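You operate a simulated robot arm through the tools that you are given. There is no shell and no other tool.

Carry out the task below with a simulated two-armed robot. There is one attempt and no reset: what you move stays moved.

TASK
Set the overload dial to the motor plate's amps, try the motor forward, then switch everything off.
Fine: dial first, then disconnect switch on, supply on, forward five seconds or more, stop, supply off, disconnect switch off.

It is judged by the outcome, as a careful person would: the job done as asked, and still so three seconds after it is handed in. It fails if anything else is knocked over, pushed out of place, dropped, spilled or broken.

THE ROBOT
Two 7-joint arms with fingered hands on one trunk that stands fixed in place. Base frame: the origin is at the foot of the trunk, x ahead of it, y to its left, z up; the work surface is at about z = 850. Units: mm, rad, N and s.
The left shoulder is at [50, 214, 869], the right one opposite. With the tool pointing down near the work surface each hand reaches from about 360 to 880 mm from the base axis, measured 20 degrees to its own side. Payload 3 kg a hand.
Tool frame (each hand has its own): the origin (TCP) lies between the finger pads and is the grasp point; the fingertips stand 26 mm ahead of it; z points along the fingers, y is the line along which they close. The gripper opens to 132 mm; its body begins 73 mm behind the TCP. The gripper is a hand of 3 fingers: y runs from the thumb to the fingers, the wrist lies at [0, 0, -229] in the tool frame, and closing takes about 1.5 s.
Orientation is that of the tool frame in the base frame, as a unit quaternion [x, y, z, w]. With the fingers straight down and closing along the base's y, the tool's x points along the base's -x, its y along +y and its z along -z.

THE INTERFACE
- The arms move only by the tool send_rows. It takes "left_moves", "right_moves" or both (then of equal length, played together; a hand with none holds still); each is a list of rows, each an object of numbers (a shift or turn left out is 0, a gripper value left out holds the last): "x", "y", "z": the shift along the base's x, y, z in mm; "ax", "ay", "az": the turn, a rotation vector about the base's x, y, z in rad; "fingers": the opening in per cent of the stroke, from 0 (shut) to 100 (fully open). In form: [{"x": .., "y": .., "z": .., "ax": .., "ay": .., "az": .., "fingers": ..}, ...]. A call has 1 to 20 rows; each row is the pose to reach, as a shift and turn from the pose commanded when the call began. Each row takes 0.2 s and may step no farther than 50 mm and 0.15 rad from the row before; otherwise, or with a gripper value out of range, the whole call is refused. A pose out of reach is approached as far as the arm can. The call stops where the force on the tool passes 40 N (or 10 N more than at its start, if that is more) or the arm is blocked; 0.2 s more then pass. The fingers move at their own pace (about 72 mm/s each) and stop on an object; they squeeze with about 31 N. The grip force told is the motor's: it shows also when the fingers shut on nothing. Time passes only in rows, and 0.2 s behind the last, so rows that repeat a pose let the fingers close. It gives the time, the measured TCP pose, the force on the tool (base axes), the opening and the grip force at its end, in the units of the frame above (readings bear some noise), with the torque about the TCP (base axes, N m) and any sound that the robot's microphone picked up.
- Cameras (640 x 400 px; columns grow to the right, rows downward): "scene" is now at [-9.7, -55.2, 1501.6]; the picture's right is [-0.71, -0.71, 0.00], its down [-0.44, 0.44, -0.78] and it looks along [0.55, -0.55, -0.62] (base axes); focal length 271 px, centre (320, 200). "left" rides on the left gripper at [-62, 3, -92] in its tool frame; the picture's right is [-0.05, -1.00, 0.00], its down [0.83, -0.04, -0.56] and it looks along [0.55, -0.03, 0.83] (tool axes); focal length 230 px, centre (320, 200). "right" rides on the right gripper at [61, 3, -92] in its tool frame; the picture's right is [-0.05, 1.00, 0.00], its down [-0.83, -0.04, -0.56] and it looks along [-0.55, -0.03, 0.83] (tool axes); focal length 230 px, centre (320, 200).
- snapshot(camera): a new picture of that camera. It takes no simulated time.
- set_grasp(shape, hand): the hand has 3 fingers and takes this shape, open, in about a second: jaw (thumb against the fingers, like two jaws); tri (thumb and two fingers); tip (a fingertip pinch); poke (one finger out to press); point (the index stretched); flat (the hand flat); cup (the hand cupped); fist (a fist). The gripper value then closes the fingers along that shape, each until it touches; the sizes above hold for jaw. It gives what a move gives, with no picture.
- head_to(pan, tilt): turns the head with the scene camera to pan (to the left, within 1.501 rad either way) and tilt (down, from -0.506 to 1.204), counted from straight ahead of the robot. It gives what a move gives.
- point_at(camera, pixels): for up to 12 pixels [column, row] of the newest picture of that camera ("zoom" is the newest enlarged one), the place [x, y, z] in the base frame of the surface seen there, good to about 3 mm, but the place of the scene camera against the robot may be out by one fixed shift of up to 25 mm in any direction. It takes no simulated time.
- close_up(camera, box): a new picture of the part [left, top, right, bottom] of that camera's present view, enlarged. It takes no simulated time.
- close_job(): hands the job in; it is judged then, once.

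Open the grippers and draw the arms clear of the work before you hand the job in, unless the task says otherwise.

The tools are called by a JSON object that holds its "name" and its "arguments". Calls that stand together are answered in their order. send_rows: Moves the arms, as the interface text tells. Its arguments: {"type":"object","properties":{"left_moves":{"type":"array","items":{"type":"object","properties":{"x":{"type":"number"},"y":{"type":"number"},"z":{"type":"number"},"ax":{"type":"number"},"ay":{"type":"number"},"az":{"type":"number"},"fingers":{"type":"number"}}}},"right_moves":{"type":"array","items":{"type":"object","properties":{"x":{"type":"number"},"y":{"type":"number"},"z":{"type":"number"},"ax":{"type":"number"},"ay":{"type":"number"},"az":{"type":"number"},"fingers":{"type":"number"}}}}},"required":[]} The other tools are called the same way: set_grasp (shape, hand) gives the hand a shape; head_to (pan, tilt) turns the head that bears the scene camera; snapshot (camera) takes a picture; point_at (camera, pixels) gives the place of the surface under pixels of a picture; close_up (camera, box) takes an enlarged picture of a part of a camera's view; close_job () hands the job in.

At the start:

```text
time: 0.0
left_ee_pos: [433.9, -47.8, 1197.6]
left_tcp_rot: [0.262, 0.965, 0.0, 0.0]
left_force: [-1.1, -0.1, -0.1]
left_wrist_torque: [0.02, -0.01, 0.01]
left_opening: 132.0
left_gripper_force: 0.1
left_shape: jaw
right_ee_pos: [352.2, -400.9, 1197.2]
right_tcp_rot: [0.262, 0.965, 0.0, 0.0]
right_force: [0.0, 0.5, 0.4]
right_wrist_torque: [0.01, 0.01, -0.02]
right_opening: 131.6
right_gripper_force: 0.0
right_shape: jaw
head pan, tilt (commanded): [-0.785, 0.672]
```

scene: 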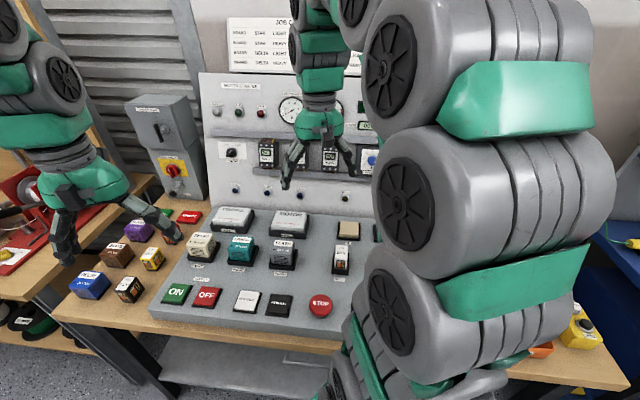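
right: 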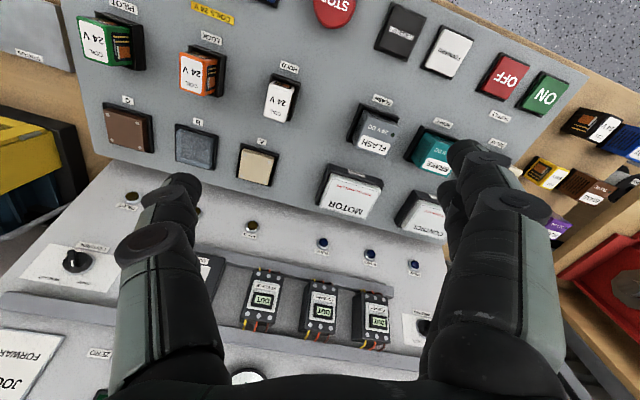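
left: 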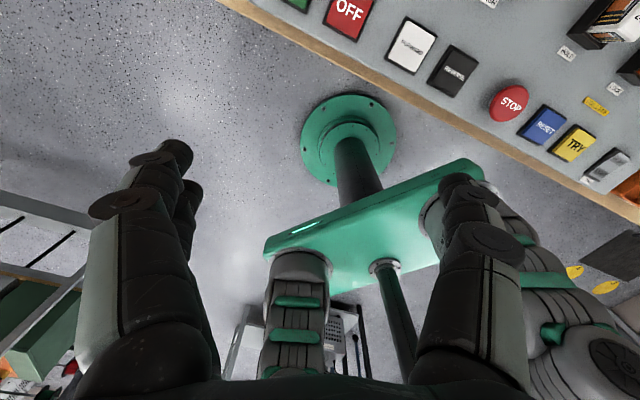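

The scene shows a control panel with buttons (ON, OFF, STOP, etc.) and an upright board with dials. I take enlarged views to read the labels.

{"name": "close_up", "arguments": {"camera": "scene", "box": [120, 80, 280, 200]}}

{"name": "close_up", "arguments": {"camera": "scene", "box": [220, 80, 400, 200]}}

{"name": "close_up", "arguments": {"camera": "scene", "box": [150, 190, 380, 330]}}

{"name": "close_up", "arguments": {"camera": "right", "box": [0, 150, 240, 400]}}

{"name": "close_up", "arguments": {"camera": "right", "box": [220, 0, 640, 250]}}

```text
3.33 times, centred on (200, 140) of scene
```

zoom: 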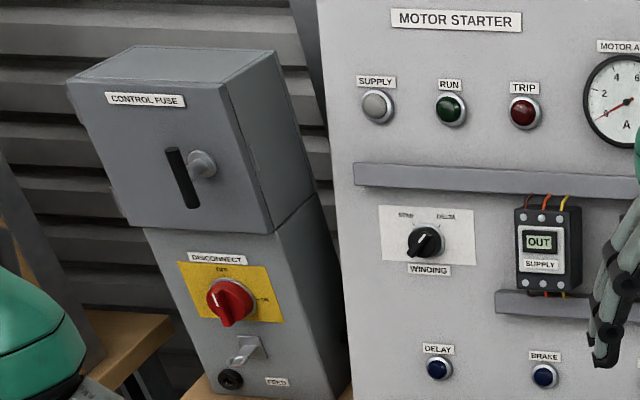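

```text
3.33 times, centred on (310, 140) of scene
```

zoom: 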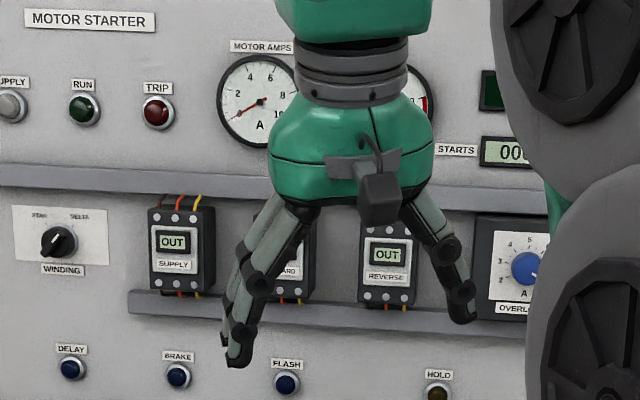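

```text
2.78 times, centred on (265, 260) of scene
```

zoom: 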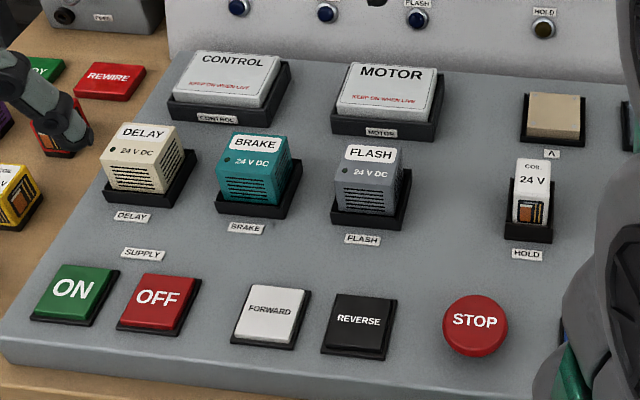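

```text
1.60 times, centred on (120, 275) of right
```

zoom: 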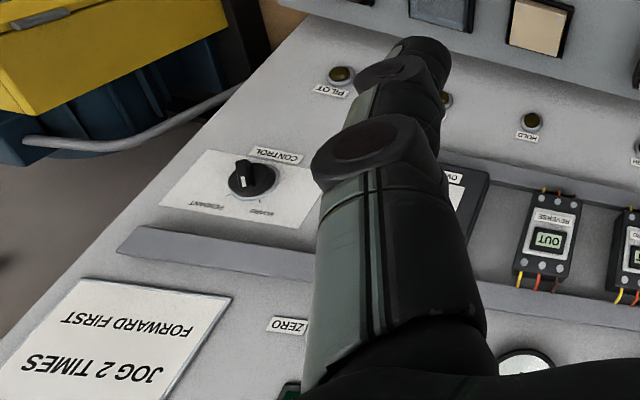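

```text
1.52 times, centred on (430, 125) of right
```

zoom: 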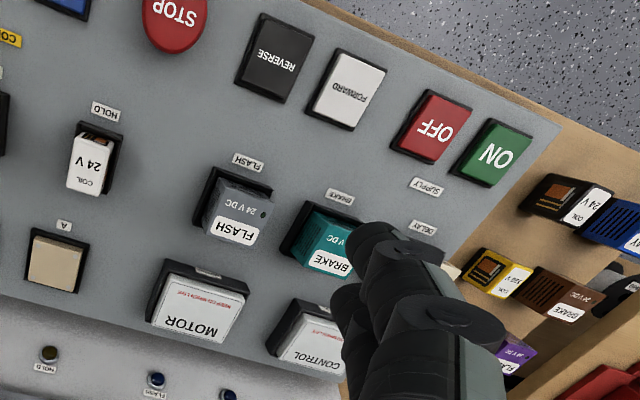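

I need the motor's plate and the whole board. I pan the head around to look before moving the arms.

{"name": "head_to", "arguments": {"pan": -1.3, "tilt": 0.7}}

{"name": "snapshot", "arguments": {"camera": "scene"}}

{"name": "head_to", "arguments": {"pan": -0.2, "tilt": 0.7}}

{"name": "snapshot", "arguments": {"camera": "scene"}}

{"name": "head_to", "arguments": {"pan": 0.6, "tilt": 0.7}}

{"name": "snapshot", "arguments": {"camera": "scene"}}

{"name": "head_to", "arguments": {"pan": -0.6, "tilt": 0.3}}

{"name": "snapshot", "arguments": {"camera": "scene"}}

```text
time: 0.9
left_ee_pos: [433.3, -48.8, 1197.3]
left_tcp_rot: [0.263, 0.965, -0.001, 0.001]
left_force: [-0.1, 0.7, -0.6]
left_wrist_torque: [-0.01, 0.01, 0.01]
left_opening: 132.1
left_gripper_force: 0.1
left_shape: jaw
right_ee_pos: [352.8, -399.7, 1197.0]
right_tcp_rot: [0.263, 0.965, 0.0, -0.001]
right_force: [0.1, -0.2, -0.9]
right_wrist_torque: [0.01, -0.03, -0.01]
right_opening: 131.9
right_gripper_force: 0.0
right_shape: jaw
head pan, tilt (commanded): [-1.3, 0.7]
```

```text
taken
```

scene: 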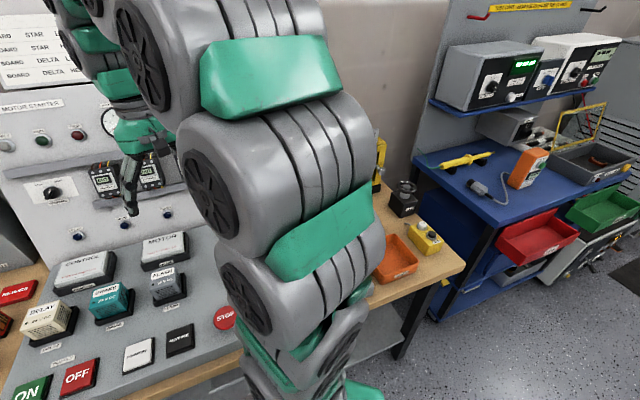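

```text
time: 2.3
left_ee_pos: [433.2, -48.5, 1196.5]
left_tcp_rot: [0.262, 0.965, 0.0, 0.0]
left_force: [-0.2, -0.1, 0.6]
left_wrist_torque: [0.02, 0.0, -0.01]
left_opening: 131.9
left_gripper_force: 0.1
left_shape: jaw
right_ee_pos: [352.7, -400.9, 1197.5]
right_tcp_rot: [0.262, 0.965, 0.0, 0.0]
right_force: [-0.1, -0.5, -0.5]
right_wrist_torque: [-0.01, 0.01, 0.02]
right_opening: 131.9
right_gripper_force: 0.0
right_shape: jaw
head pan, tilt (commanded): [-0.201, 0.7]
```

```text
taken
```

scene: 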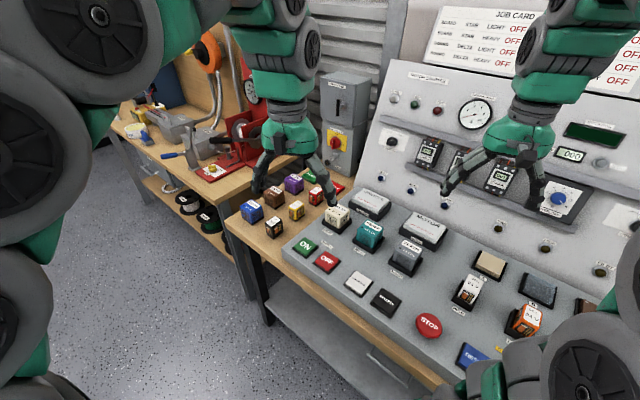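

```text
time: 3.4
left_ee_pos: [433.4, -49.6, 1197.1]
left_tcp_rot: [0.263, 0.965, 0.0, 0.0]
left_force: [-0.2, 0.3, -0.6]
left_wrist_torque: [0.01, 0.04, -0.03]
left_opening: 132.1
left_gripper_force: 0.0
left_shape: jaw
right_ee_pos: [352.3, -401.5, 1198.2]
right_tcp_rot: [0.263, 0.965, 0.0, 0.0]
right_force: [0.8, -0.2, -0.7]
right_wrist_torque: [0.0, 0.02, -0.03]
right_opening: 132.0
right_gripper_force: 0.0
right_shape: jaw
head pan, tilt (commanded): [0.6, 0.7]
```

```text
taken
```

scene: 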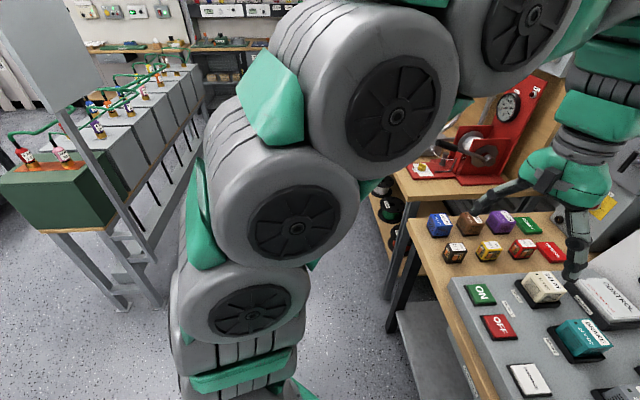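

```text
time: 4.8
left_ee_pos: [433.7, -48.7, 1197.6]
left_tcp_rot: [0.262, 0.965, 0.0, 0.0]
left_force: [0.0, -0.8, -1.1]
left_wrist_torque: [-0.01, 0.02, 0.03]
left_opening: 132.0
left_gripper_force: 0.0
left_shape: jaw
right_ee_pos: [351.8, -401.3, 1197.1]
right_tcp_rot: [0.262, 0.965, 0.0, 0.0]
right_force: [0.2, -0.2, 0.6]
right_wrist_torque: [0.02, -0.02, 0.03]
right_opening: 132.0
right_gripper_force: 0.0
right_shape: jaw
head pan, tilt (commanded): [-0.6, 0.3]
```

```text
taken
```

scene: 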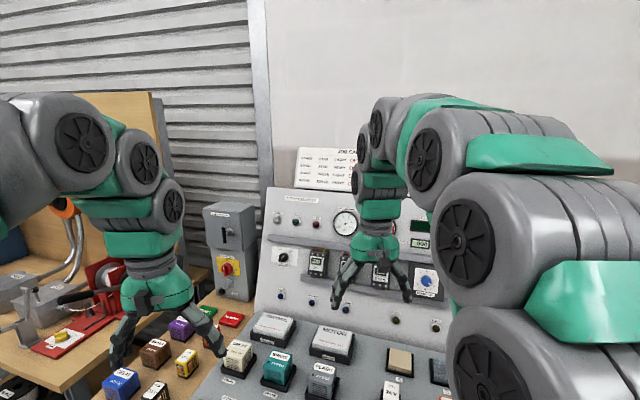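

The board is partly hidden by the arms. I look at pan −0.2 again with zooms on the job card, and the board.

{"name": "head_to", "arguments": {"pan": -0.35, "tilt": 0.6}}

{"name": "snapshot", "arguments": {"camera": "scene"}}

{"name": "close_up", "arguments": {"camera": "scene", "box": [320, 0, 640, 200]}}

{"name": "close_up", "arguments": {"camera": "scene", "box": [320, 200, 640, 400]}}

```text
time: 5.6
left_ee_pos: [434.6, -48.4, 1196.9]
left_tcp_rot: [0.262, 0.965, 0.0, 0.0]
left_force: [-0.6, 0.1, 0.3]
left_wrist_torque: [-0.02, 0.01, -0.01]
left_opening: 131.7
left_gripper_force: 0.1
left_shape: jaw
right_ee_pos: [352.6, -400.4, 1198.3]
right_tcp_rot: [0.262, 0.965, 0.001, 0.0]
right_force: [-0.7, -0.2, -0.5]
right_wrist_torque: [-0.01, 0.0, 0.03]
right_opening: 132.0
right_gripper_force: 0.1
right_shape: jaw
head pan, tilt (commanded): [-0.351, 0.6]
```

```text
taken
```

scene: 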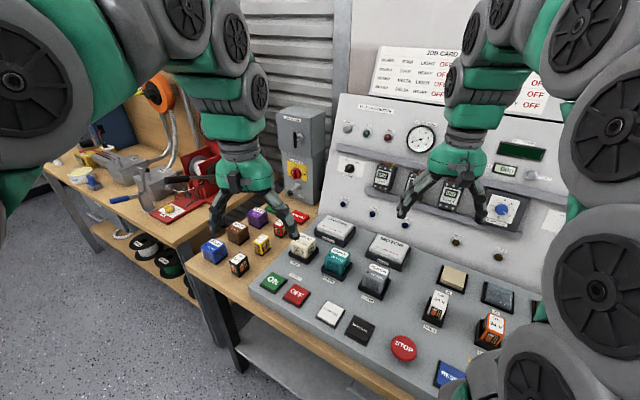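

```text
2.00 times, centred on (480, 100) of scene
```

zoom: 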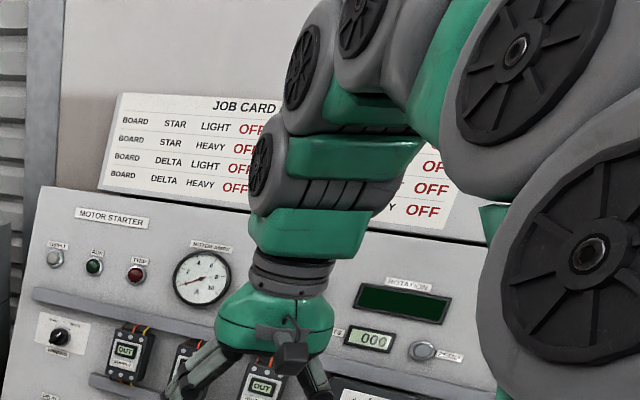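

```text
2.00 times, centred on (480, 300) of scene
```

zoom: 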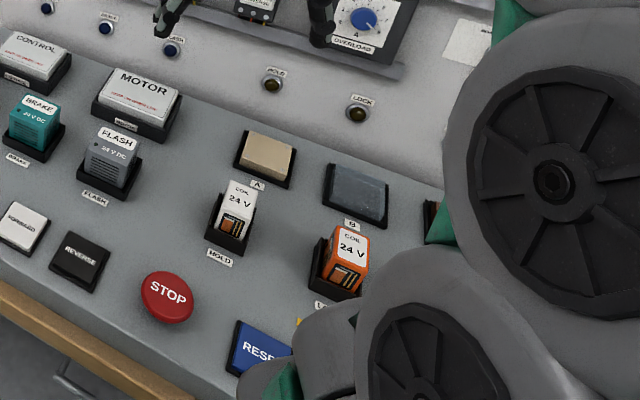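

I get base-frame coordinates for the main parts in the newest scene picture.

{"name": "point_at", "arguments": {"camera": "scene", "pixels": [[272, 282], [296, 295], [330, 313], [361, 328], [403, 347], [447, 373], [295, 173], [500, 209], [350, 170], [420, 138], [535, 173], [292, 120]]}}

{"name": "snapshot", "arguments": {"camera": "right"}}

{"name": "point_at", "arguments": {"camera": "right", "pixels": [[545, 95], [502, 75], [447, 50], [396, 30], [332, 10], [75, 260], [265, 300], [20, 370], [362, 255]]}}

```text
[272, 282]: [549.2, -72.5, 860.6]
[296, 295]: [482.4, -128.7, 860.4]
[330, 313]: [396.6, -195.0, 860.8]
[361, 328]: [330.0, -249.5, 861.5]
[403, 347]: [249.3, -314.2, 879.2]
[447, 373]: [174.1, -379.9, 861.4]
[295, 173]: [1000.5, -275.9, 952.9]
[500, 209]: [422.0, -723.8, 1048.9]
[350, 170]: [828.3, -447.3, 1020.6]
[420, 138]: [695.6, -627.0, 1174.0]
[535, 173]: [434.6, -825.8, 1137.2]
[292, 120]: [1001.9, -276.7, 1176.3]
```

```text
taken
```

right: 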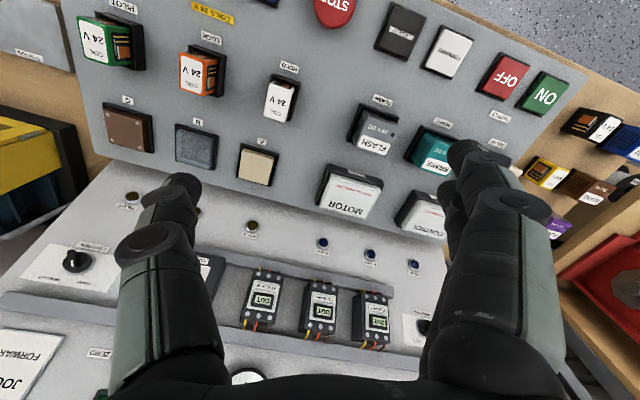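

```text
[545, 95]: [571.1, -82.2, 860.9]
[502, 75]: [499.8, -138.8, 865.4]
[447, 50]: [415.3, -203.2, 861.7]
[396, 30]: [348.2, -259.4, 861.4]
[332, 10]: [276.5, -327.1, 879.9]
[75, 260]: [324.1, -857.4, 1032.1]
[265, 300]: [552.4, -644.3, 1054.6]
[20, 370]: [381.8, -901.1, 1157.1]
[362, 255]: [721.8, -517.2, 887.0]
```

The scene camera reads about 20 mm off relative to the wrist camera in x. I look to the right end of the bench for the motor and its plate.

{"name": "head_to", "arguments": {"pan": -1.4, "tilt": 0.6}}

{"name": "snapshot", "arguments": {"camera": "scene"}}

{"name": "close_up", "arguments": {"camera": "scene", "box": [280, 100, 480, 300]}}

{"name": "close_up", "arguments": {"camera": "right", "box": [0, 0, 160, 240]}}

```text
time: 6.9
left_ee_pos: [433.6, -49.1, 1196.4]
left_tcp_rot: [0.262, 0.965, -0.001, 0.0]
left_force: [-0.2, -0.4, 0.0]
left_wrist_torque: [0.0, 0.02, 0.01]
left_opening: 131.6
left_gripper_force: 0.0
left_shape: jaw
right_ee_pos: [352.7, -400.9, 1196.3]
right_tcp_rot: [0.261, 0.965, 0.001, 0.0]
right_force: [-0.8, 0.4, 0.2]
right_wrist_torque: [0.04, 0.0, 0.01]
right_opening: 131.7
right_gripper_force: 0.0
right_shape: jaw
head pan, tilt (commanded): [-1.4, 0.6]
```

```text
taken
```

scene: 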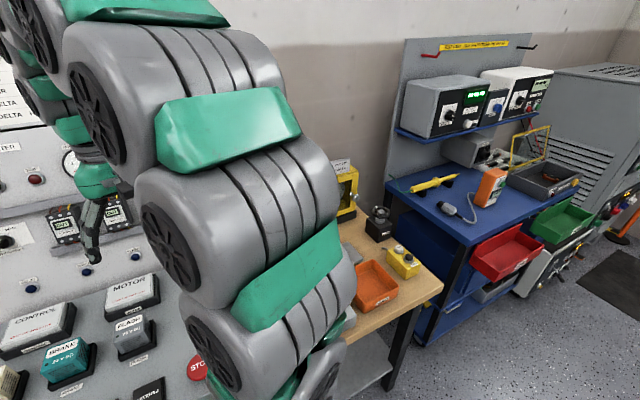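

```text
2.00 times, centred on (380, 200) of scene
```

zoom: 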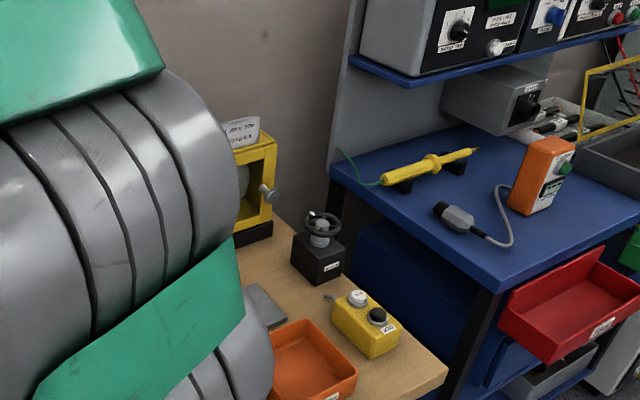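

```text
1.67 times, centred on (80, 120) of right
```

zoom: 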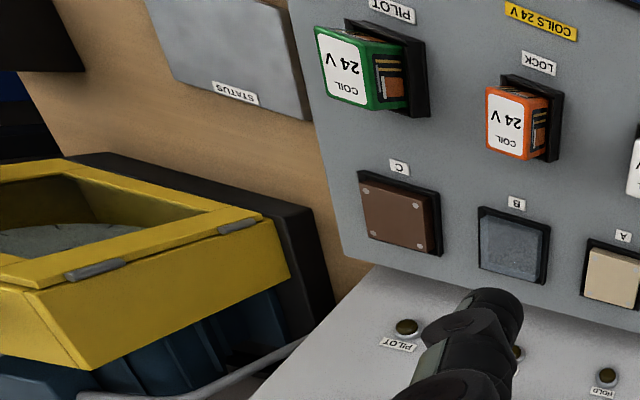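

The motor (dark blue, in a yellow guard) stands at the right end of the bench, with a sign on it. I get its location and zoom in more.

{"name": "close_up", "arguments": {"camera": "scene", "box": [320, 140, 440, 310]}}

{"name": "point_at", "arguments": {"camera": "scene", "pixels": [[350, 190], [342, 167], [350, 215], [378, 225], [404, 260], [376, 290], [435, 280], [353, 250]]}}

{"name": "point_at", "arguments": {"camera": "right", "pixels": [[20, 50], [10, 105], [50, 135], [30, 170], [10, 210], [70, 155]]}}

```text
2.35 times, centred on (380, 225) of scene
```

zoom: 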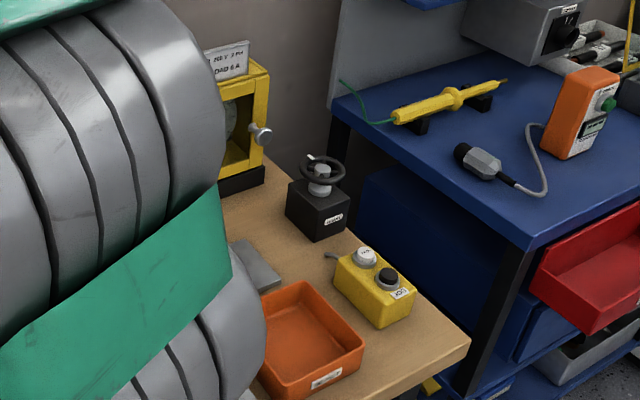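

```text
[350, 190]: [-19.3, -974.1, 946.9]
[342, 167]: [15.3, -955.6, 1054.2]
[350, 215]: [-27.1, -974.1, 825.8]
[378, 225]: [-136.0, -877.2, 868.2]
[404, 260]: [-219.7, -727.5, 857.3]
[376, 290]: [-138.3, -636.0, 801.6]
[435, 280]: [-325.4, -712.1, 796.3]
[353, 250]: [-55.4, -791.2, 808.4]
```

```text
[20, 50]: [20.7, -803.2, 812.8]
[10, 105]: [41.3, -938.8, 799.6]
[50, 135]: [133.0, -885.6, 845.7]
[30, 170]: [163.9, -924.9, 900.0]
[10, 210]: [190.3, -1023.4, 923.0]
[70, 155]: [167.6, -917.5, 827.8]
```

The sign atop the guard looks like the motor plate ("... 3 PH / ... A"). I zoom in on it.

{"name": "close_up", "arguments": {"camera": "scene", "box": [325, 152, 373, 182]}}

{"name": "head_to", "arguments": {"pan": -1.1, "tilt": 0.4}}

{"name": "snapshot", "arguments": {"camera": "scene"}}

```text
13.33 times, centred on (349, 167) of scene
```

zoom: 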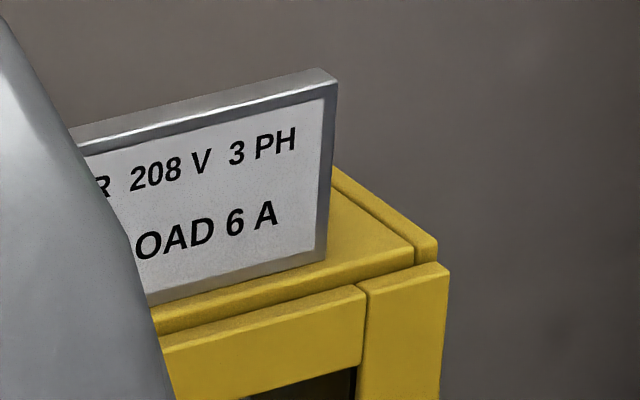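

```text
time: 7.7
left_ee_pos: [434.2, -49.2, 1197.1]
left_tcp_rot: [0.262, 0.965, 0.0, 0.001]
left_force: [0.0, 0.6, -1.3]
left_wrist_torque: [-0.03, -0.02, 0.03]
left_opening: 131.8
left_gripper_force: 0.1
left_shape: jaw
right_ee_pos: [351.9, -401.6, 1197.7]
right_tcp_rot: [0.262, 0.965, 0.0, 0.001]
right_force: [0.3, 0.9, -0.3]
right_wrist_torque: [0.01, 0.02, -0.01]
right_opening: 131.9
right_gripper_force: 0.0
right_shape: jaw
head pan, tilt (commanded): [-1.1, 0.4]
```

```text
taken
```

scene: 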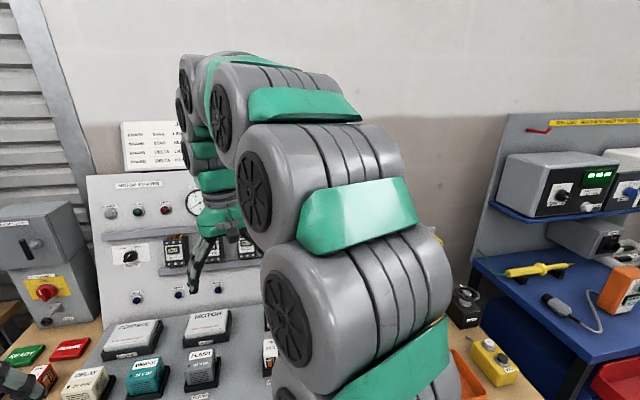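

The visible half of the plate reads "…R 208 V 3 PH / …OAD 6 A"; the left half is hidden by the right arm. I turn the right hand in place so its camera can see the motor plate fully.

{"name": "send_rows", "arguments": {"right_moves": [{"az": -0.14, "x": -5}, {"az": -0.28, "x": -10}, {"az": -0.42, "x": -15}, {"az": -0.56, "x": -20}, {"az": -0.7, "x": -25}, {"az": -0.84, "x": -30}, {"az": -0.98, "x": -35}, {"az": -1.1, "x": -40}]}}

{"name": "snapshot", "arguments": {"camera": "right"}}

{"name": "snapshot", "arguments": {"camera": "scene"}}

```text
time: 9.5
left_ee_pos: [433.5, -47.8, 1198.1]
left_tcp_rot: [0.262, 0.965, -0.001, 0.0]
left_force: [0.1, 0.3, -0.1]
left_wrist_torque: [0.0, 0.0, 0.01]
left_opening: 131.9
left_gripper_force: 0.0
left_shape: jaw
right_ee_pos: [311.6, -401.1, 1196.9]
right_tcp_rot: [0.729, 0.685, 0.0, 0.0]
right_force: [-0.1, -0.9, -0.8]
right_wrist_torque: [0.02, -0.01, -0.03]
right_opening: 132.1
right_gripper_force: 0.1
right_shape: jaw
head pan, tilt (commanded): [-1.1, 0.4]
```

```text
taken
```

right: 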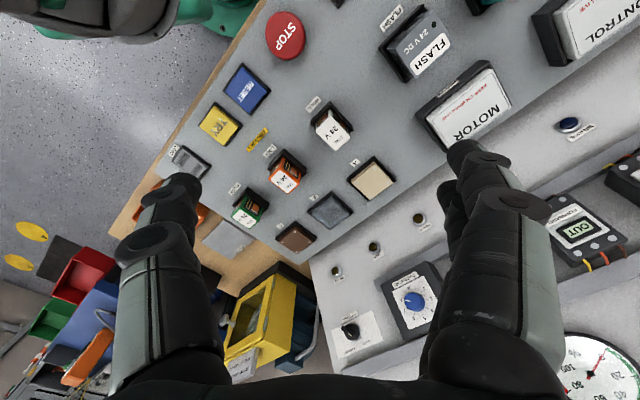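

```text
taken
```

scene: 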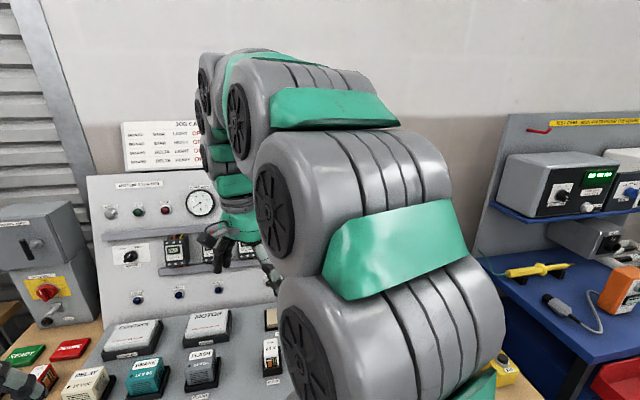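

The camera now shows the guard at about (255,320). I tilt the hand up to see the plate on the guard more squarely.

{"name": "send_rows", "arguments": {"right_moves": [{"ax": -0.13, "az": -0.05}, {"ax": -0.26, "az": -0.1}, {"ax": -0.39, "az": -0.15}, {"ax": -0.52, "az": -0.2}, {"ax": -0.65, "az": -0.25}]}}

{"name": "snapshot", "arguments": {"camera": "right"}}

```text
time: 10.7
left_ee_pos: [434.2, -47.9, 1196.7]
left_tcp_rot: [0.263, 0.965, 0.0, 0.0]
left_force: [-1.5, -0.3, -0.5]
left_wrist_torque: [-0.02, 0.0, 0.01]
left_opening: 131.8
left_gripper_force: 0.0
left_shape: jaw
right_ee_pos: [310.8, -401.4, 1198.8]
right_tcp_rot: [0.769, 0.554, -0.219, 0.233]
right_force: [-0.7, -0.3, 0.7]
right_wrist_torque: [-0.02, -0.01, 0.05]
right_opening: 132.1
right_gripper_force: 0.1
right_shape: jaw
head pan, tilt (commanded): [-1.1, 0.4]
```

```text
taken
```

right: 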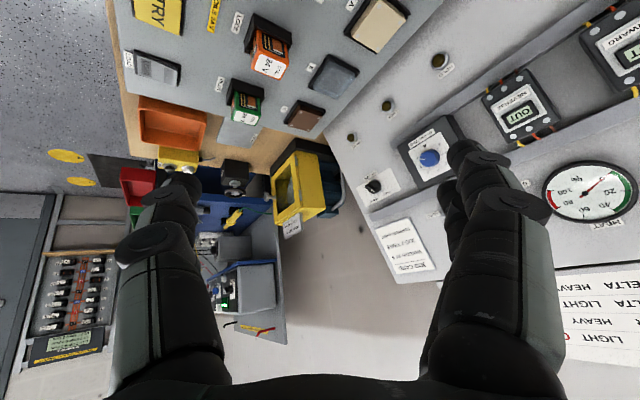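

Now the plate is at about (292,225) and the board cards at (405,245). I zoom in on the plate, the overload dial and the card.

{"name": "close_up", "arguments": {"camera": "right", "box": [260, 195, 330, 255]}}

{"name": "close_up", "arguments": {"camera": "right", "box": [380, 110, 480, 190]}}

{"name": "close_up", "arguments": {"camera": "right", "box": [350, 160, 460, 290]}}

{"name": "close_up", "arguments": {"camera": "right", "box": [120, 0, 300, 140]}}

```text
6.67 times, centred on (295, 225) of right
```

zoom: 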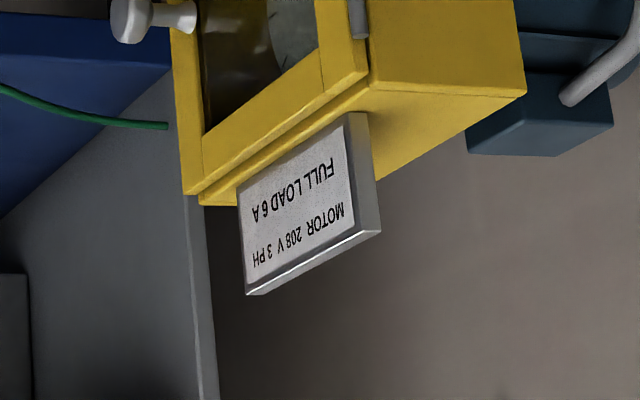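

```text
5.00 times, centred on (430, 150) of right
```

zoom: 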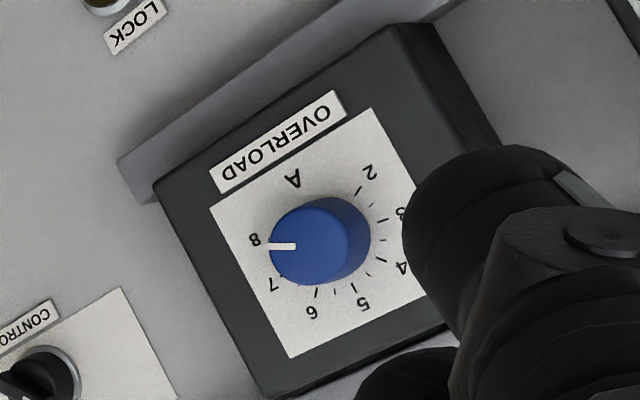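

```text
3.08 times, centred on (405, 225) of right
```

zoom: 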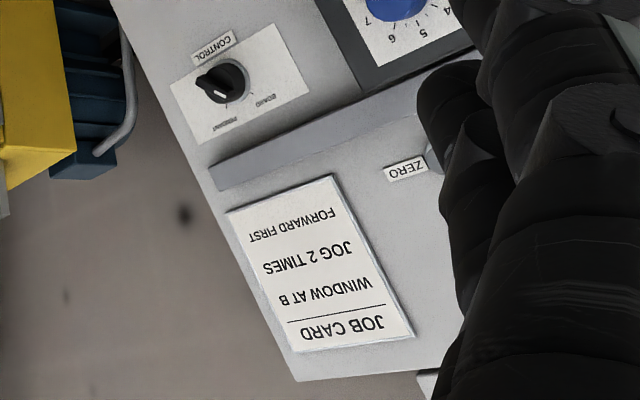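

```text
2.86 times, centred on (210, 70) of right
```

zoom: 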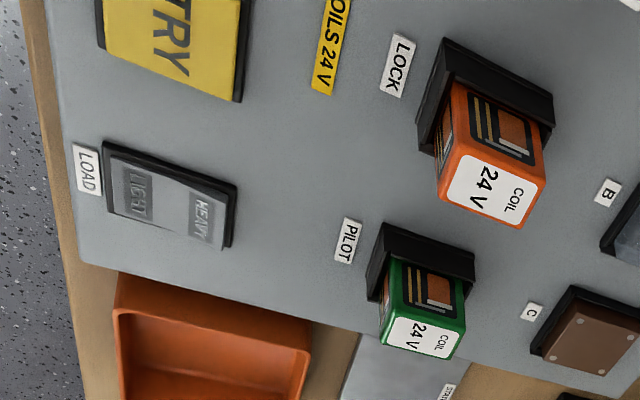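

The plate reads "MOTOR 208 V 3 PH, FULL LOAD 6 A", and the dial stands at 8; it needs to go to 6. I now look at the disconnect box and the board with the scene camera.

{"name": "head_to", "arguments": {"pan": -0.5, "tilt": 0.55}}

{"name": "snapshot", "arguments": {"camera": "scene"}}

{"name": "close_up", "arguments": {"camera": "scene", "box": [215, 85, 335, 215]}}

{"name": "close_up", "arguments": {"camera": "scene", "box": [320, 80, 480, 200]}}

```text
time: 11.7
left_ee_pos: [433.9, -48.9, 1197.1]
left_tcp_rot: [0.262, 0.965, 0.0, 0.001]
left_force: [0.0, 0.6, 0.3]
left_wrist_torque: [0.01, 0.01, 0.0]
left_opening: 131.8
left_gripper_force: 0.0
left_shape: jaw
right_ee_pos: [312.2, -400.5, 1197.5]
right_tcp_rot: [0.769, 0.554, -0.218, 0.232]
right_force: [-0.4, -1.2, 0.0]
right_wrist_torque: [0.02, 0.02, -0.01]
right_opening: 131.6
right_gripper_force: 0.1
right_shape: jaw
head pan, tilt (commanded): [-0.499, 0.55]
```

```text
taken
```

scene: 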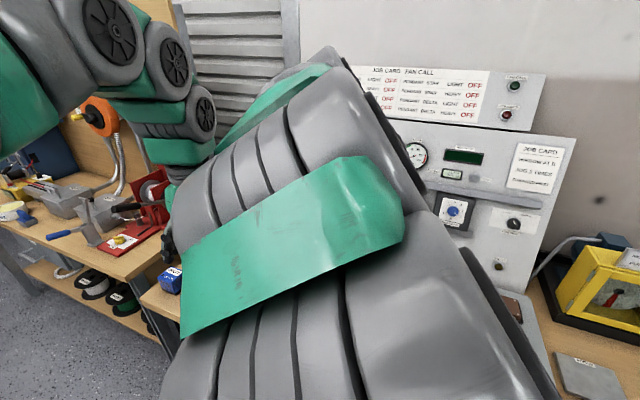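

```text
3.08 times, centred on (275, 150) of scene
```

zoom: 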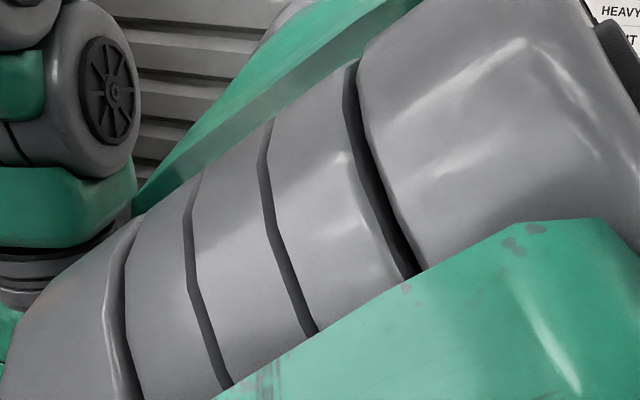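

```text
3.33 times, centred on (400, 140) of scene
```

zoom: 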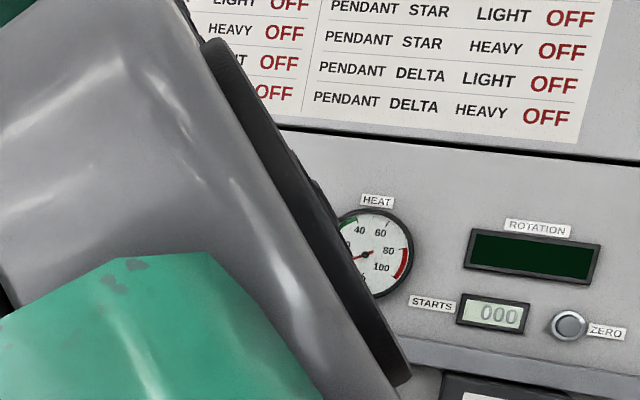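

Now the right side of the board is visible; I zoom in on the overload dial and CONTROL selector and locate them.

{"name": "close_up", "arguments": {"camera": "scene", "box": [430, 185, 550, 265]}}

{"name": "point_at", "arguments": {"camera": "zoom", "pixels": [[130, 130], [60, 75], [190, 80], [175, 185], [60, 170], [440, 200], [400, 170], [230, 330], [500, 330]]}}

{"name": "close_up", "arguments": {"camera": "scene", "box": [440, 190, 480, 235]}}

{"name": "point_at", "arguments": {"camera": "right", "pixels": [[429, 158], [433, 146], [372, 187], [440, 130], [412, 146], [465, 200], [395, 115], [420, 205]]}}

```text
5.00 times, centred on (490, 225) of scene
```

zoom: 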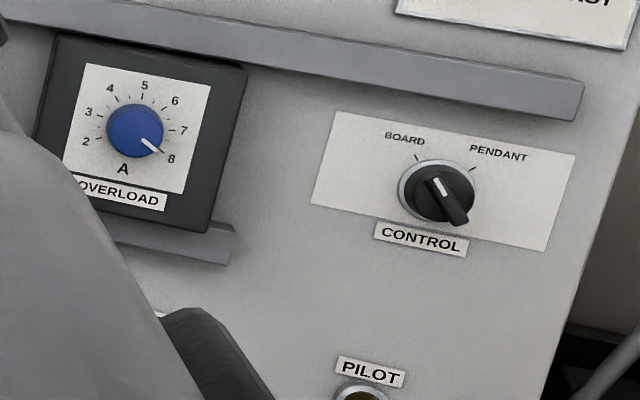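

```text
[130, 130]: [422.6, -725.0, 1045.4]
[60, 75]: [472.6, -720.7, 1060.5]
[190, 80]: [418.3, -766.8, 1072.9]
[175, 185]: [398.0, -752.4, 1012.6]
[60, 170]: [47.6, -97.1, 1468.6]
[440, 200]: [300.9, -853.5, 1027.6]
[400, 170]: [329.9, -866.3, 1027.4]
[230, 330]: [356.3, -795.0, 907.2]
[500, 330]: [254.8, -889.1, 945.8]
```

```text
8.89 times, centred on (460, 212) of scene
```

zoom: 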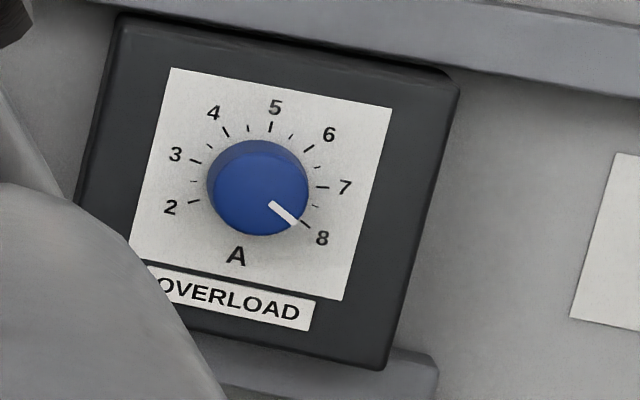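

```text
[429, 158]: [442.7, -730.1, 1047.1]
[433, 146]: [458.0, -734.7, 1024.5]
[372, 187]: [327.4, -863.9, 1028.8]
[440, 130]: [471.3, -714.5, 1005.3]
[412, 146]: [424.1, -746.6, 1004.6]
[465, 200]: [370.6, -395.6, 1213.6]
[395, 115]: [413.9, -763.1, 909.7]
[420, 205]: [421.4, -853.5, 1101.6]
```

The CONTROL selector points to BOARD, and the dial's white mark is at 8; the knob face is at about (442,−732,1046) and the board leans back about 21°. I bring the right hand square in front of the dial, about 110 mm off.

{"name": "send_rows", "arguments": {"right_moves": [{"x": 8.4, "y": -31.5, "z": -13.9, "ax": -0.073, "ay": 0.0005, "az": 0.112, "fingers": 60}, {"x": 16.8, "y": -63, "z": -27.8, "ax": -0.1465, "ay": 0.001, "az": 0.224}, {"x": 25.1, "y": -94.5, "z": -41.6, "ax": -0.22, "ay": 0.0015, "az": 0.336}, {"x": 33.5, "y": -126, "z": -55.5, "ax": -0.293, "ay": 0.002, "az": 0.4485}, {"x": 41.9, "y": -157.5, "z": -69.4, "ax": -0.366, "ay": 0.0025, "az": 0.56}, {"x": 50.3, "y": -189, "z": -83.3, "ax": -0.4395, "ay": 0.003, "az": 0.673}, {"x": 58.6, "y": -220.5, "z": -97.1, "ax": -0.513, "ay": 0.0035, "az": 0.785}, {"x": 67, "y": -252, "z": -111, "ax": -0.586, "ay": 0.004, "az": 0.897}, {"x": 67, "y": -252, "z": -111, "ax": -0.586, "ay": 0.004, "az": 0.897}]}}

{"name": "snapshot", "arguments": {"camera": "right"}}

{"name": "snapshot", "arguments": {"camera": "scene"}}

```text
time: 13.7
left_ee_pos: [433.2, -49.0, 1197.7]
left_tcp_rot: [0.262, 0.965, 0.0, 0.0]
left_force: [-0.7, 0.6, 0.1]
left_wrist_torque: [0.0, -0.02, -0.04]
left_opening: 132.0
left_gripper_force: 0.1
left_shape: jaw
right_ee_pos: [421.8, -663.4, 1100.7]
right_tcp_rot: [0.363, 0.751, -0.242, 0.496]
right_force: [0.8, 0.1, 0.4]
right_wrist_torque: [0.01, -0.01, 0.01]
right_opening: 79.2
right_gripper_force: 0.1
right_shape: jaw
right hand out of reach, approached as far as the arm can: row 5, 6, 7, 8, 9
head pan, tilt (commanded): [-0.499, 0.55]
```

```text
taken
```

right: 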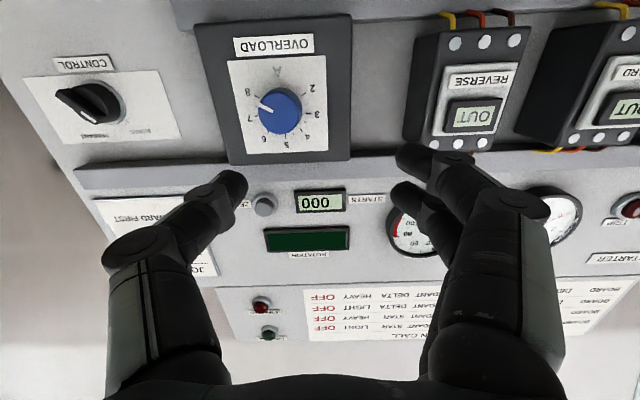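

```text
taken
```

scene: 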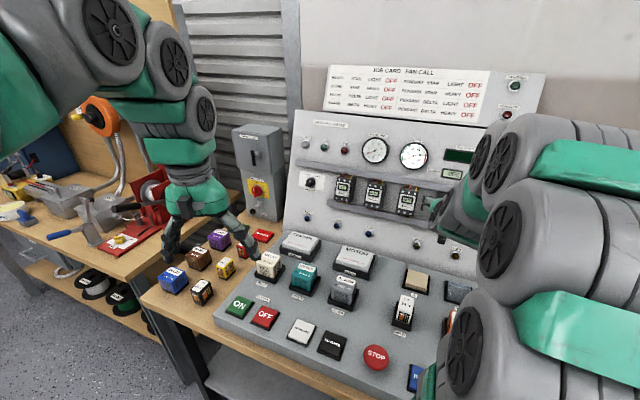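

The orientation is square to the board, though the standoff was too close to the shoulder so the hand stopped at (422,−663,1101). The knob is at (281,112) in the wrist picture; I measure it and the plate around it.

{"name": "point_at", "arguments": {"camera": "right", "pixels": [[281, 112], [275, 110], [240, 75], [318, 70], [245, 145], [322, 145], [210, 40], [340, 40], [150, 115], [380, 100], [270, 175], [278, 75]]}}

{"name": "close_up", "arguments": {"camera": "right", "box": [220, 50, 340, 170]}}

{"name": "close_up", "arguments": {"camera": "scene", "box": [225, 115, 335, 215]}}

{"name": "point_at", "arguments": {"camera": "zoom", "pixels": [[200, 435], [140, 350], [250, 350], [250, 250], [290, 120], [110, 60], [270, 70], [250, 480]]}}

```text
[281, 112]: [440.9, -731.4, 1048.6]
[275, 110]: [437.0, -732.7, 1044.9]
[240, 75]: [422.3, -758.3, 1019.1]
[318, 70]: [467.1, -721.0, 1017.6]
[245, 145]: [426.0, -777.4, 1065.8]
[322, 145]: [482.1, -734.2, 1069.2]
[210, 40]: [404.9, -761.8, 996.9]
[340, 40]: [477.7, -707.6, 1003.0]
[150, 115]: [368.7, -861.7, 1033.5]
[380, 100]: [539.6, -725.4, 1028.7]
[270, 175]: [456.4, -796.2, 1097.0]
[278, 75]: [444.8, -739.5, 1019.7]
```

```text
3.33 times, centred on (280, 110) of right
```

zoom: 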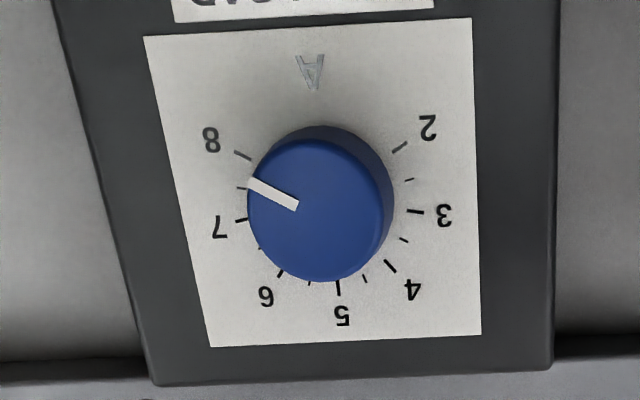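

```text
4.00 times, centred on (280, 165) of scene
```

zoom: 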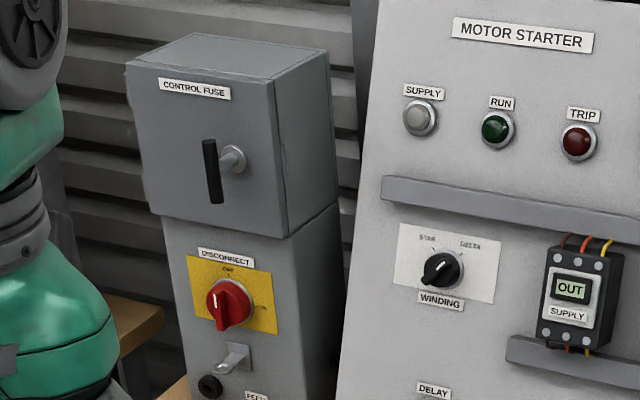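

```text
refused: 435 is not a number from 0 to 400
```

The overload knob face centre is about (440,−731,1048). Now I measure the disconnect's face in the enlarged scene picture: knob at (228,303), yellow plate corners around it.

{"name": "point_at", "arguments": {"camera": "zoom", "pixels": [[228, 303], [192, 262], [267, 275], [205, 325], [272, 328], [160, 225], [260, 245], [235, 358], [209, 386], [150, 150], [255, 110], [212, 170]]}}

{"name": "close_up", "arguments": {"camera": "scene", "box": [240, 170, 300, 220]}}

```text
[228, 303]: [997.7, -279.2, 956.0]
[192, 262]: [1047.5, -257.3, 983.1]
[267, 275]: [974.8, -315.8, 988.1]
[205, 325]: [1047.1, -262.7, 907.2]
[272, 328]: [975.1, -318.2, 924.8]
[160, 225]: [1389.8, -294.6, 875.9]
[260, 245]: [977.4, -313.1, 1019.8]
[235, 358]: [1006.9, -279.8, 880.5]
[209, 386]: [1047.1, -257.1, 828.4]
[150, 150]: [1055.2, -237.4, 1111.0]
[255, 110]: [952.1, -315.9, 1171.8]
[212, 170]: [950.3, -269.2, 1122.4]
```

```text
8.00 times, centred on (270, 195) of scene
```

zoom: 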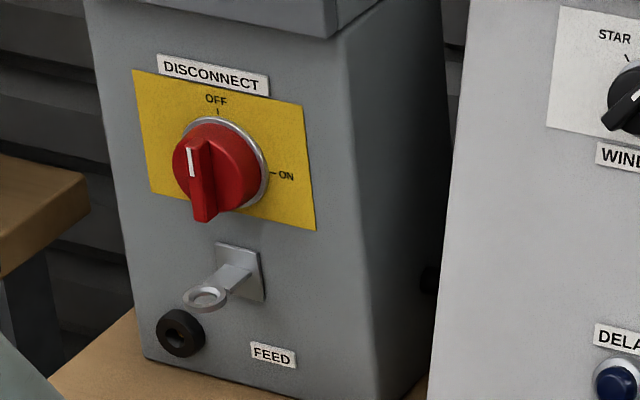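

The dial's knob is about 33 mm wide and stands 19 mm off its plate. Since the last target was cut short, I make a small test shift (+30 mm in x) to learn which pose the next shift counts from.

{"name": "send_rows", "arguments": {"right_moves": [{"x": 15}, {"x": 30}]}}

```text
time: 14.3
left_ee_pos: [434.1, -48.6, 1197.5]
left_tcp_rot: [0.262, 0.965, 0.0, 0.001]
left_force: [0.0, -0.2, -0.5]
left_wrist_torque: [-0.01, 0.02, 0.03]
left_opening: 131.7
left_gripper_force: 0.2
left_shape: jaw
right_ee_pos: [449.1, -663.1, 1097.7]
right_tcp_rot: [0.358, 0.745, -0.245, 0.507]
right_force: [0.0, -0.2, -0.7]
right_wrist_torque: [0.04, 0.01, 0.0]
right_opening: 79.4
right_gripper_force: 0.1
right_shape: jaw
head pan, tilt (commanded): [-0.499, 0.55]
```

The shift counts from the reached pose and the hand is now exactly square to the board. I align with the knob axis with the tips about 7 mm short of the knob face, and pre-twist the hand 0.6 rad clockwise to leave room for the turn.

{"name": "send_rows", "arguments": {"right_moves": [{"x": -9, "y": -15, "z": -12}, {"x": -18, "y": -30, "z": -24}, {"x": -27.3, "y": -44.3, "z": -37}, {"x": -27.3, "y": -44.3, "z": -37, "ax": 0.081, "ay": -0.102, "az": -0.051}, {"x": -27.3, "y": -44.3, "z": -37, "ax": 0.162, "ay": -0.204, "az": -0.102}, {"x": -27.3, "y": -44.3, "z": -37, "ax": 0.243, "ay": -0.306, "az": -0.153}, {"x": -27.3, "y": -44.3, "z": -37, "ax": 0.347, "ay": -0.437, "az": -0.219}]}}

{"name": "snapshot", "arguments": {"camera": "right"}}

{"name": "snapshot", "arguments": {"camera": "scene"}}

```text
refused: row 7 steps farther than a row can; nothing moved
```

```text
taken
```

right: 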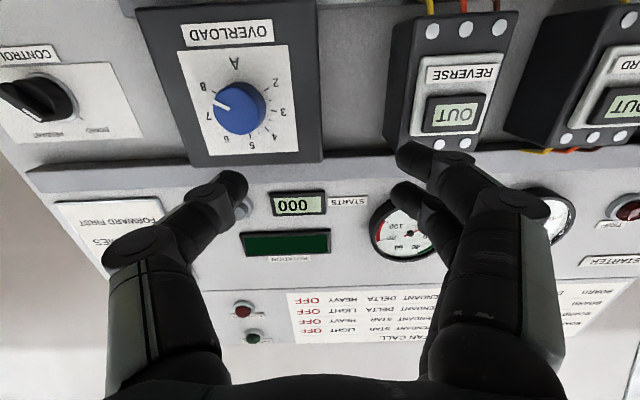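

```text
taken
```

scene: 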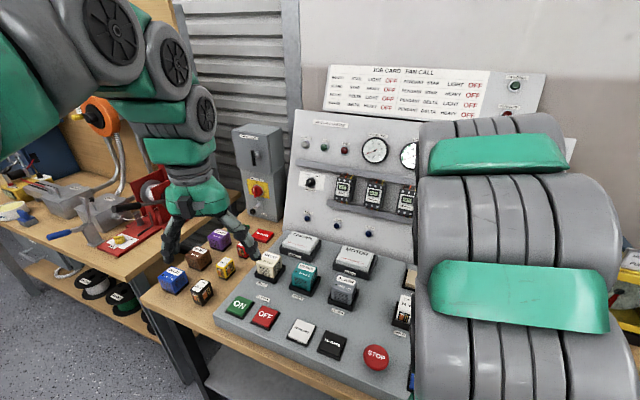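

The last row's turn was too big, so nothing moved. I re-measure the knob (now at (239,107)) from this view, then send the move in smaller steps.

{"name": "point_at", "arguments": {"camera": "right", "pixels": [[240, 107], [195, 85], [275, 60], [205, 145], [285, 140], [240, 75]]}}

{"name": "send_rows", "arguments": {"right_moves": [{"x": -9, "y": -15, "z": -12}, {"x": -18, "y": -30, "z": -24}, {"x": -27.3, "y": -44.3, "z": -37}, {"x": -27.3, "y": -44.3, "z": -37, "ax": 0.08, "ay": -0.101, "az": -0.05}, {"x": -27.3, "y": -44.3, "z": -37, "ax": 0.16, "ay": -0.202, "az": -0.1}, {"x": -27.3, "y": -44.3, "z": -37, "ax": 0.24, "ay": -0.303, "az": -0.15}, {"x": -27.3, "y": -44.3, "z": -37, "ax": 0.32, "ay": -0.404, "az": -0.2}]}}

{"name": "snapshot", "arguments": {"camera": "right"}}

```text
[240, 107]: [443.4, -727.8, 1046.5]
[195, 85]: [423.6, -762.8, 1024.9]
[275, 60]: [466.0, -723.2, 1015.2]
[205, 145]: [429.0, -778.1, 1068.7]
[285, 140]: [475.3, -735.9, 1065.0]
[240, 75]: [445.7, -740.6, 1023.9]
```

```text
time: 15.9
left_ee_pos: [434.4, -48.8, 1196.2]
left_tcp_rot: [0.262, 0.965, 0.001, 0.0]
left_force: [0.0, 0.7, 0.2]
left_wrist_torque: [-0.03, 0.05, -0.03]
left_opening: 131.7
left_gripper_force: 0.1
left_shape: jaw
right_ee_pos: [421.9, -707.6, 1061.1]
right_tcp_rot: [0.548, 0.619, -0.096, 0.555]
right_force: [-0.2, 0.3, 0.9]
right_wrist_torque: [-0.03, 0.0, -0.02]
right_opening: 79.5
right_gripper_force: 0.0
right_shape: jaw
head pan, tilt (commanded): [-0.499, 0.55]
```

```text
taken
```

right: 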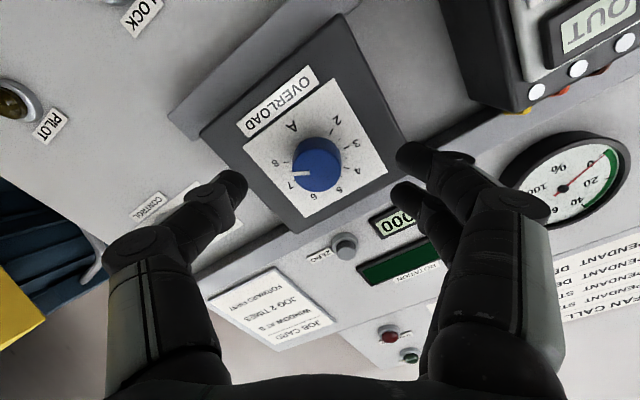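

The knob face sits at (318,168), exactly where the tool axis should cross it. I advance 20 mm along the axis and then close the fingers on the knob.

{"name": "send_rows", "arguments": {"right_moves": [{"x": 3.9, "y": -4.9, "z": -2.4}, {"x": 7.7, "y": -9.7, "z": -4.9}, {"x": 11.6, "y": -14.6, "z": -7.3}]}}

{"name": "send_rows", "arguments": {"right_moves": [{"fingers": 40}, {"fingers": 30}, {"fingers": 25}, {"fingers": 25}]}}

{"name": "snapshot", "arguments": {"camera": "right"}}

```text
time: 16.7
left_ee_pos: [433.8, -48.7, 1198.1]
left_tcp_rot: [0.263, 0.965, 0.0, 0.0]
left_force: [0.1, 0.0, -0.4]
left_wrist_torque: [0.03, 0.01, 0.03]
left_opening: 131.9
left_gripper_force: 0.1
left_shape: jaw
right_ee_pos: [432.7, -721.9, 1052.3]
right_tcp_rot: [0.548, 0.619, -0.097, 0.554]
right_force: [0.0, 0.2, -0.2]
right_wrist_torque: [0.0, 0.0, 0.01]
right_opening: 79.5
right_gripper_force: 0.1
right_shape: jaw
head pan, tilt (commanded): [-0.499, 0.55]
```

```text
time: 17.7
left_ee_pos: [433.6, -47.8, 1198.3]
left_tcp_rot: [0.263, 0.965, -0.001, 0.0]
left_force: [-0.1, -1.2, -0.7]
left_wrist_torque: [-0.02, 0.01, 0.03]
left_opening: 131.7
left_gripper_force: 0.0
left_shape: jaw
right_ee_pos: [433.8, -722.1, 1054.3]
right_tcp_rot: [0.547, 0.62, -0.096, 0.555]
right_force: [0.0, 0.8, -0.4]
right_wrist_torque: [-0.03, 0.04, 0.0]
right_opening: 33.7
right_gripper_force: 0.1
right_shape: jaw
head pan, tilt (commanded): [-0.499, 0.55]
```

```text
taken
```

right: 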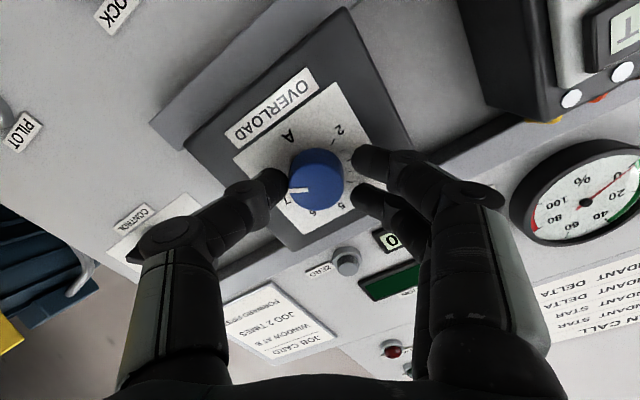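

The fingers are at 33.7 mm and nearly touching the knob. I close further to grip it.

{"name": "send_rows", "arguments": {"right_moves": [{"fingers": 20}, {"fingers": 15}, {"fingers": 10}, {"fingers": 5}, {"fingers": 0}]}}

{"name": "close_up", "arguments": {"camera": "right", "box": [200, 80, 440, 260]}}

```text
time: 18.9
left_ee_pos: [433.7, -48.0, 1197.0]
left_tcp_rot: [0.262, 0.965, 0.0, 0.0]
left_force: [-0.4, 0.0, 0.2]
left_wrist_torque: [0.0, 0.01, 0.0]
left_opening: 132.0
left_gripper_force: 0.0
left_shape: jaw
right_ee_pos: [433.2, -723.1, 1053.3]
right_tcp_rot: [0.547, 0.62, -0.096, 0.555]
right_force: [0.1, -3.1, -3.7]
right_wrist_torque: [0.02, 0.04, 0.0]
right_opening: 20.5
right_gripper_force: 31.0
right_shape: jaw
head pan, tilt (commanded): [-0.499, 0.55]
```

```text
2.22 times, centred on (320, 170) of right
```

zoom: 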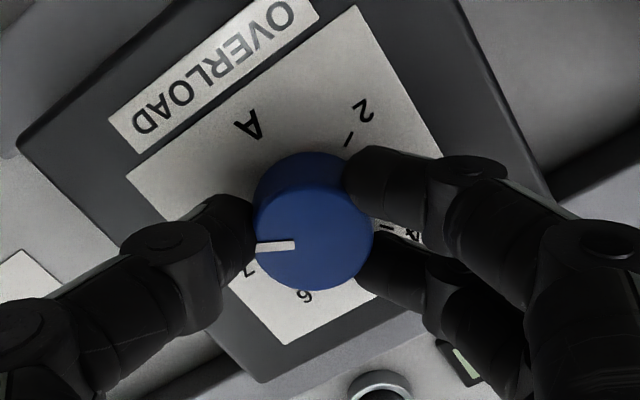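

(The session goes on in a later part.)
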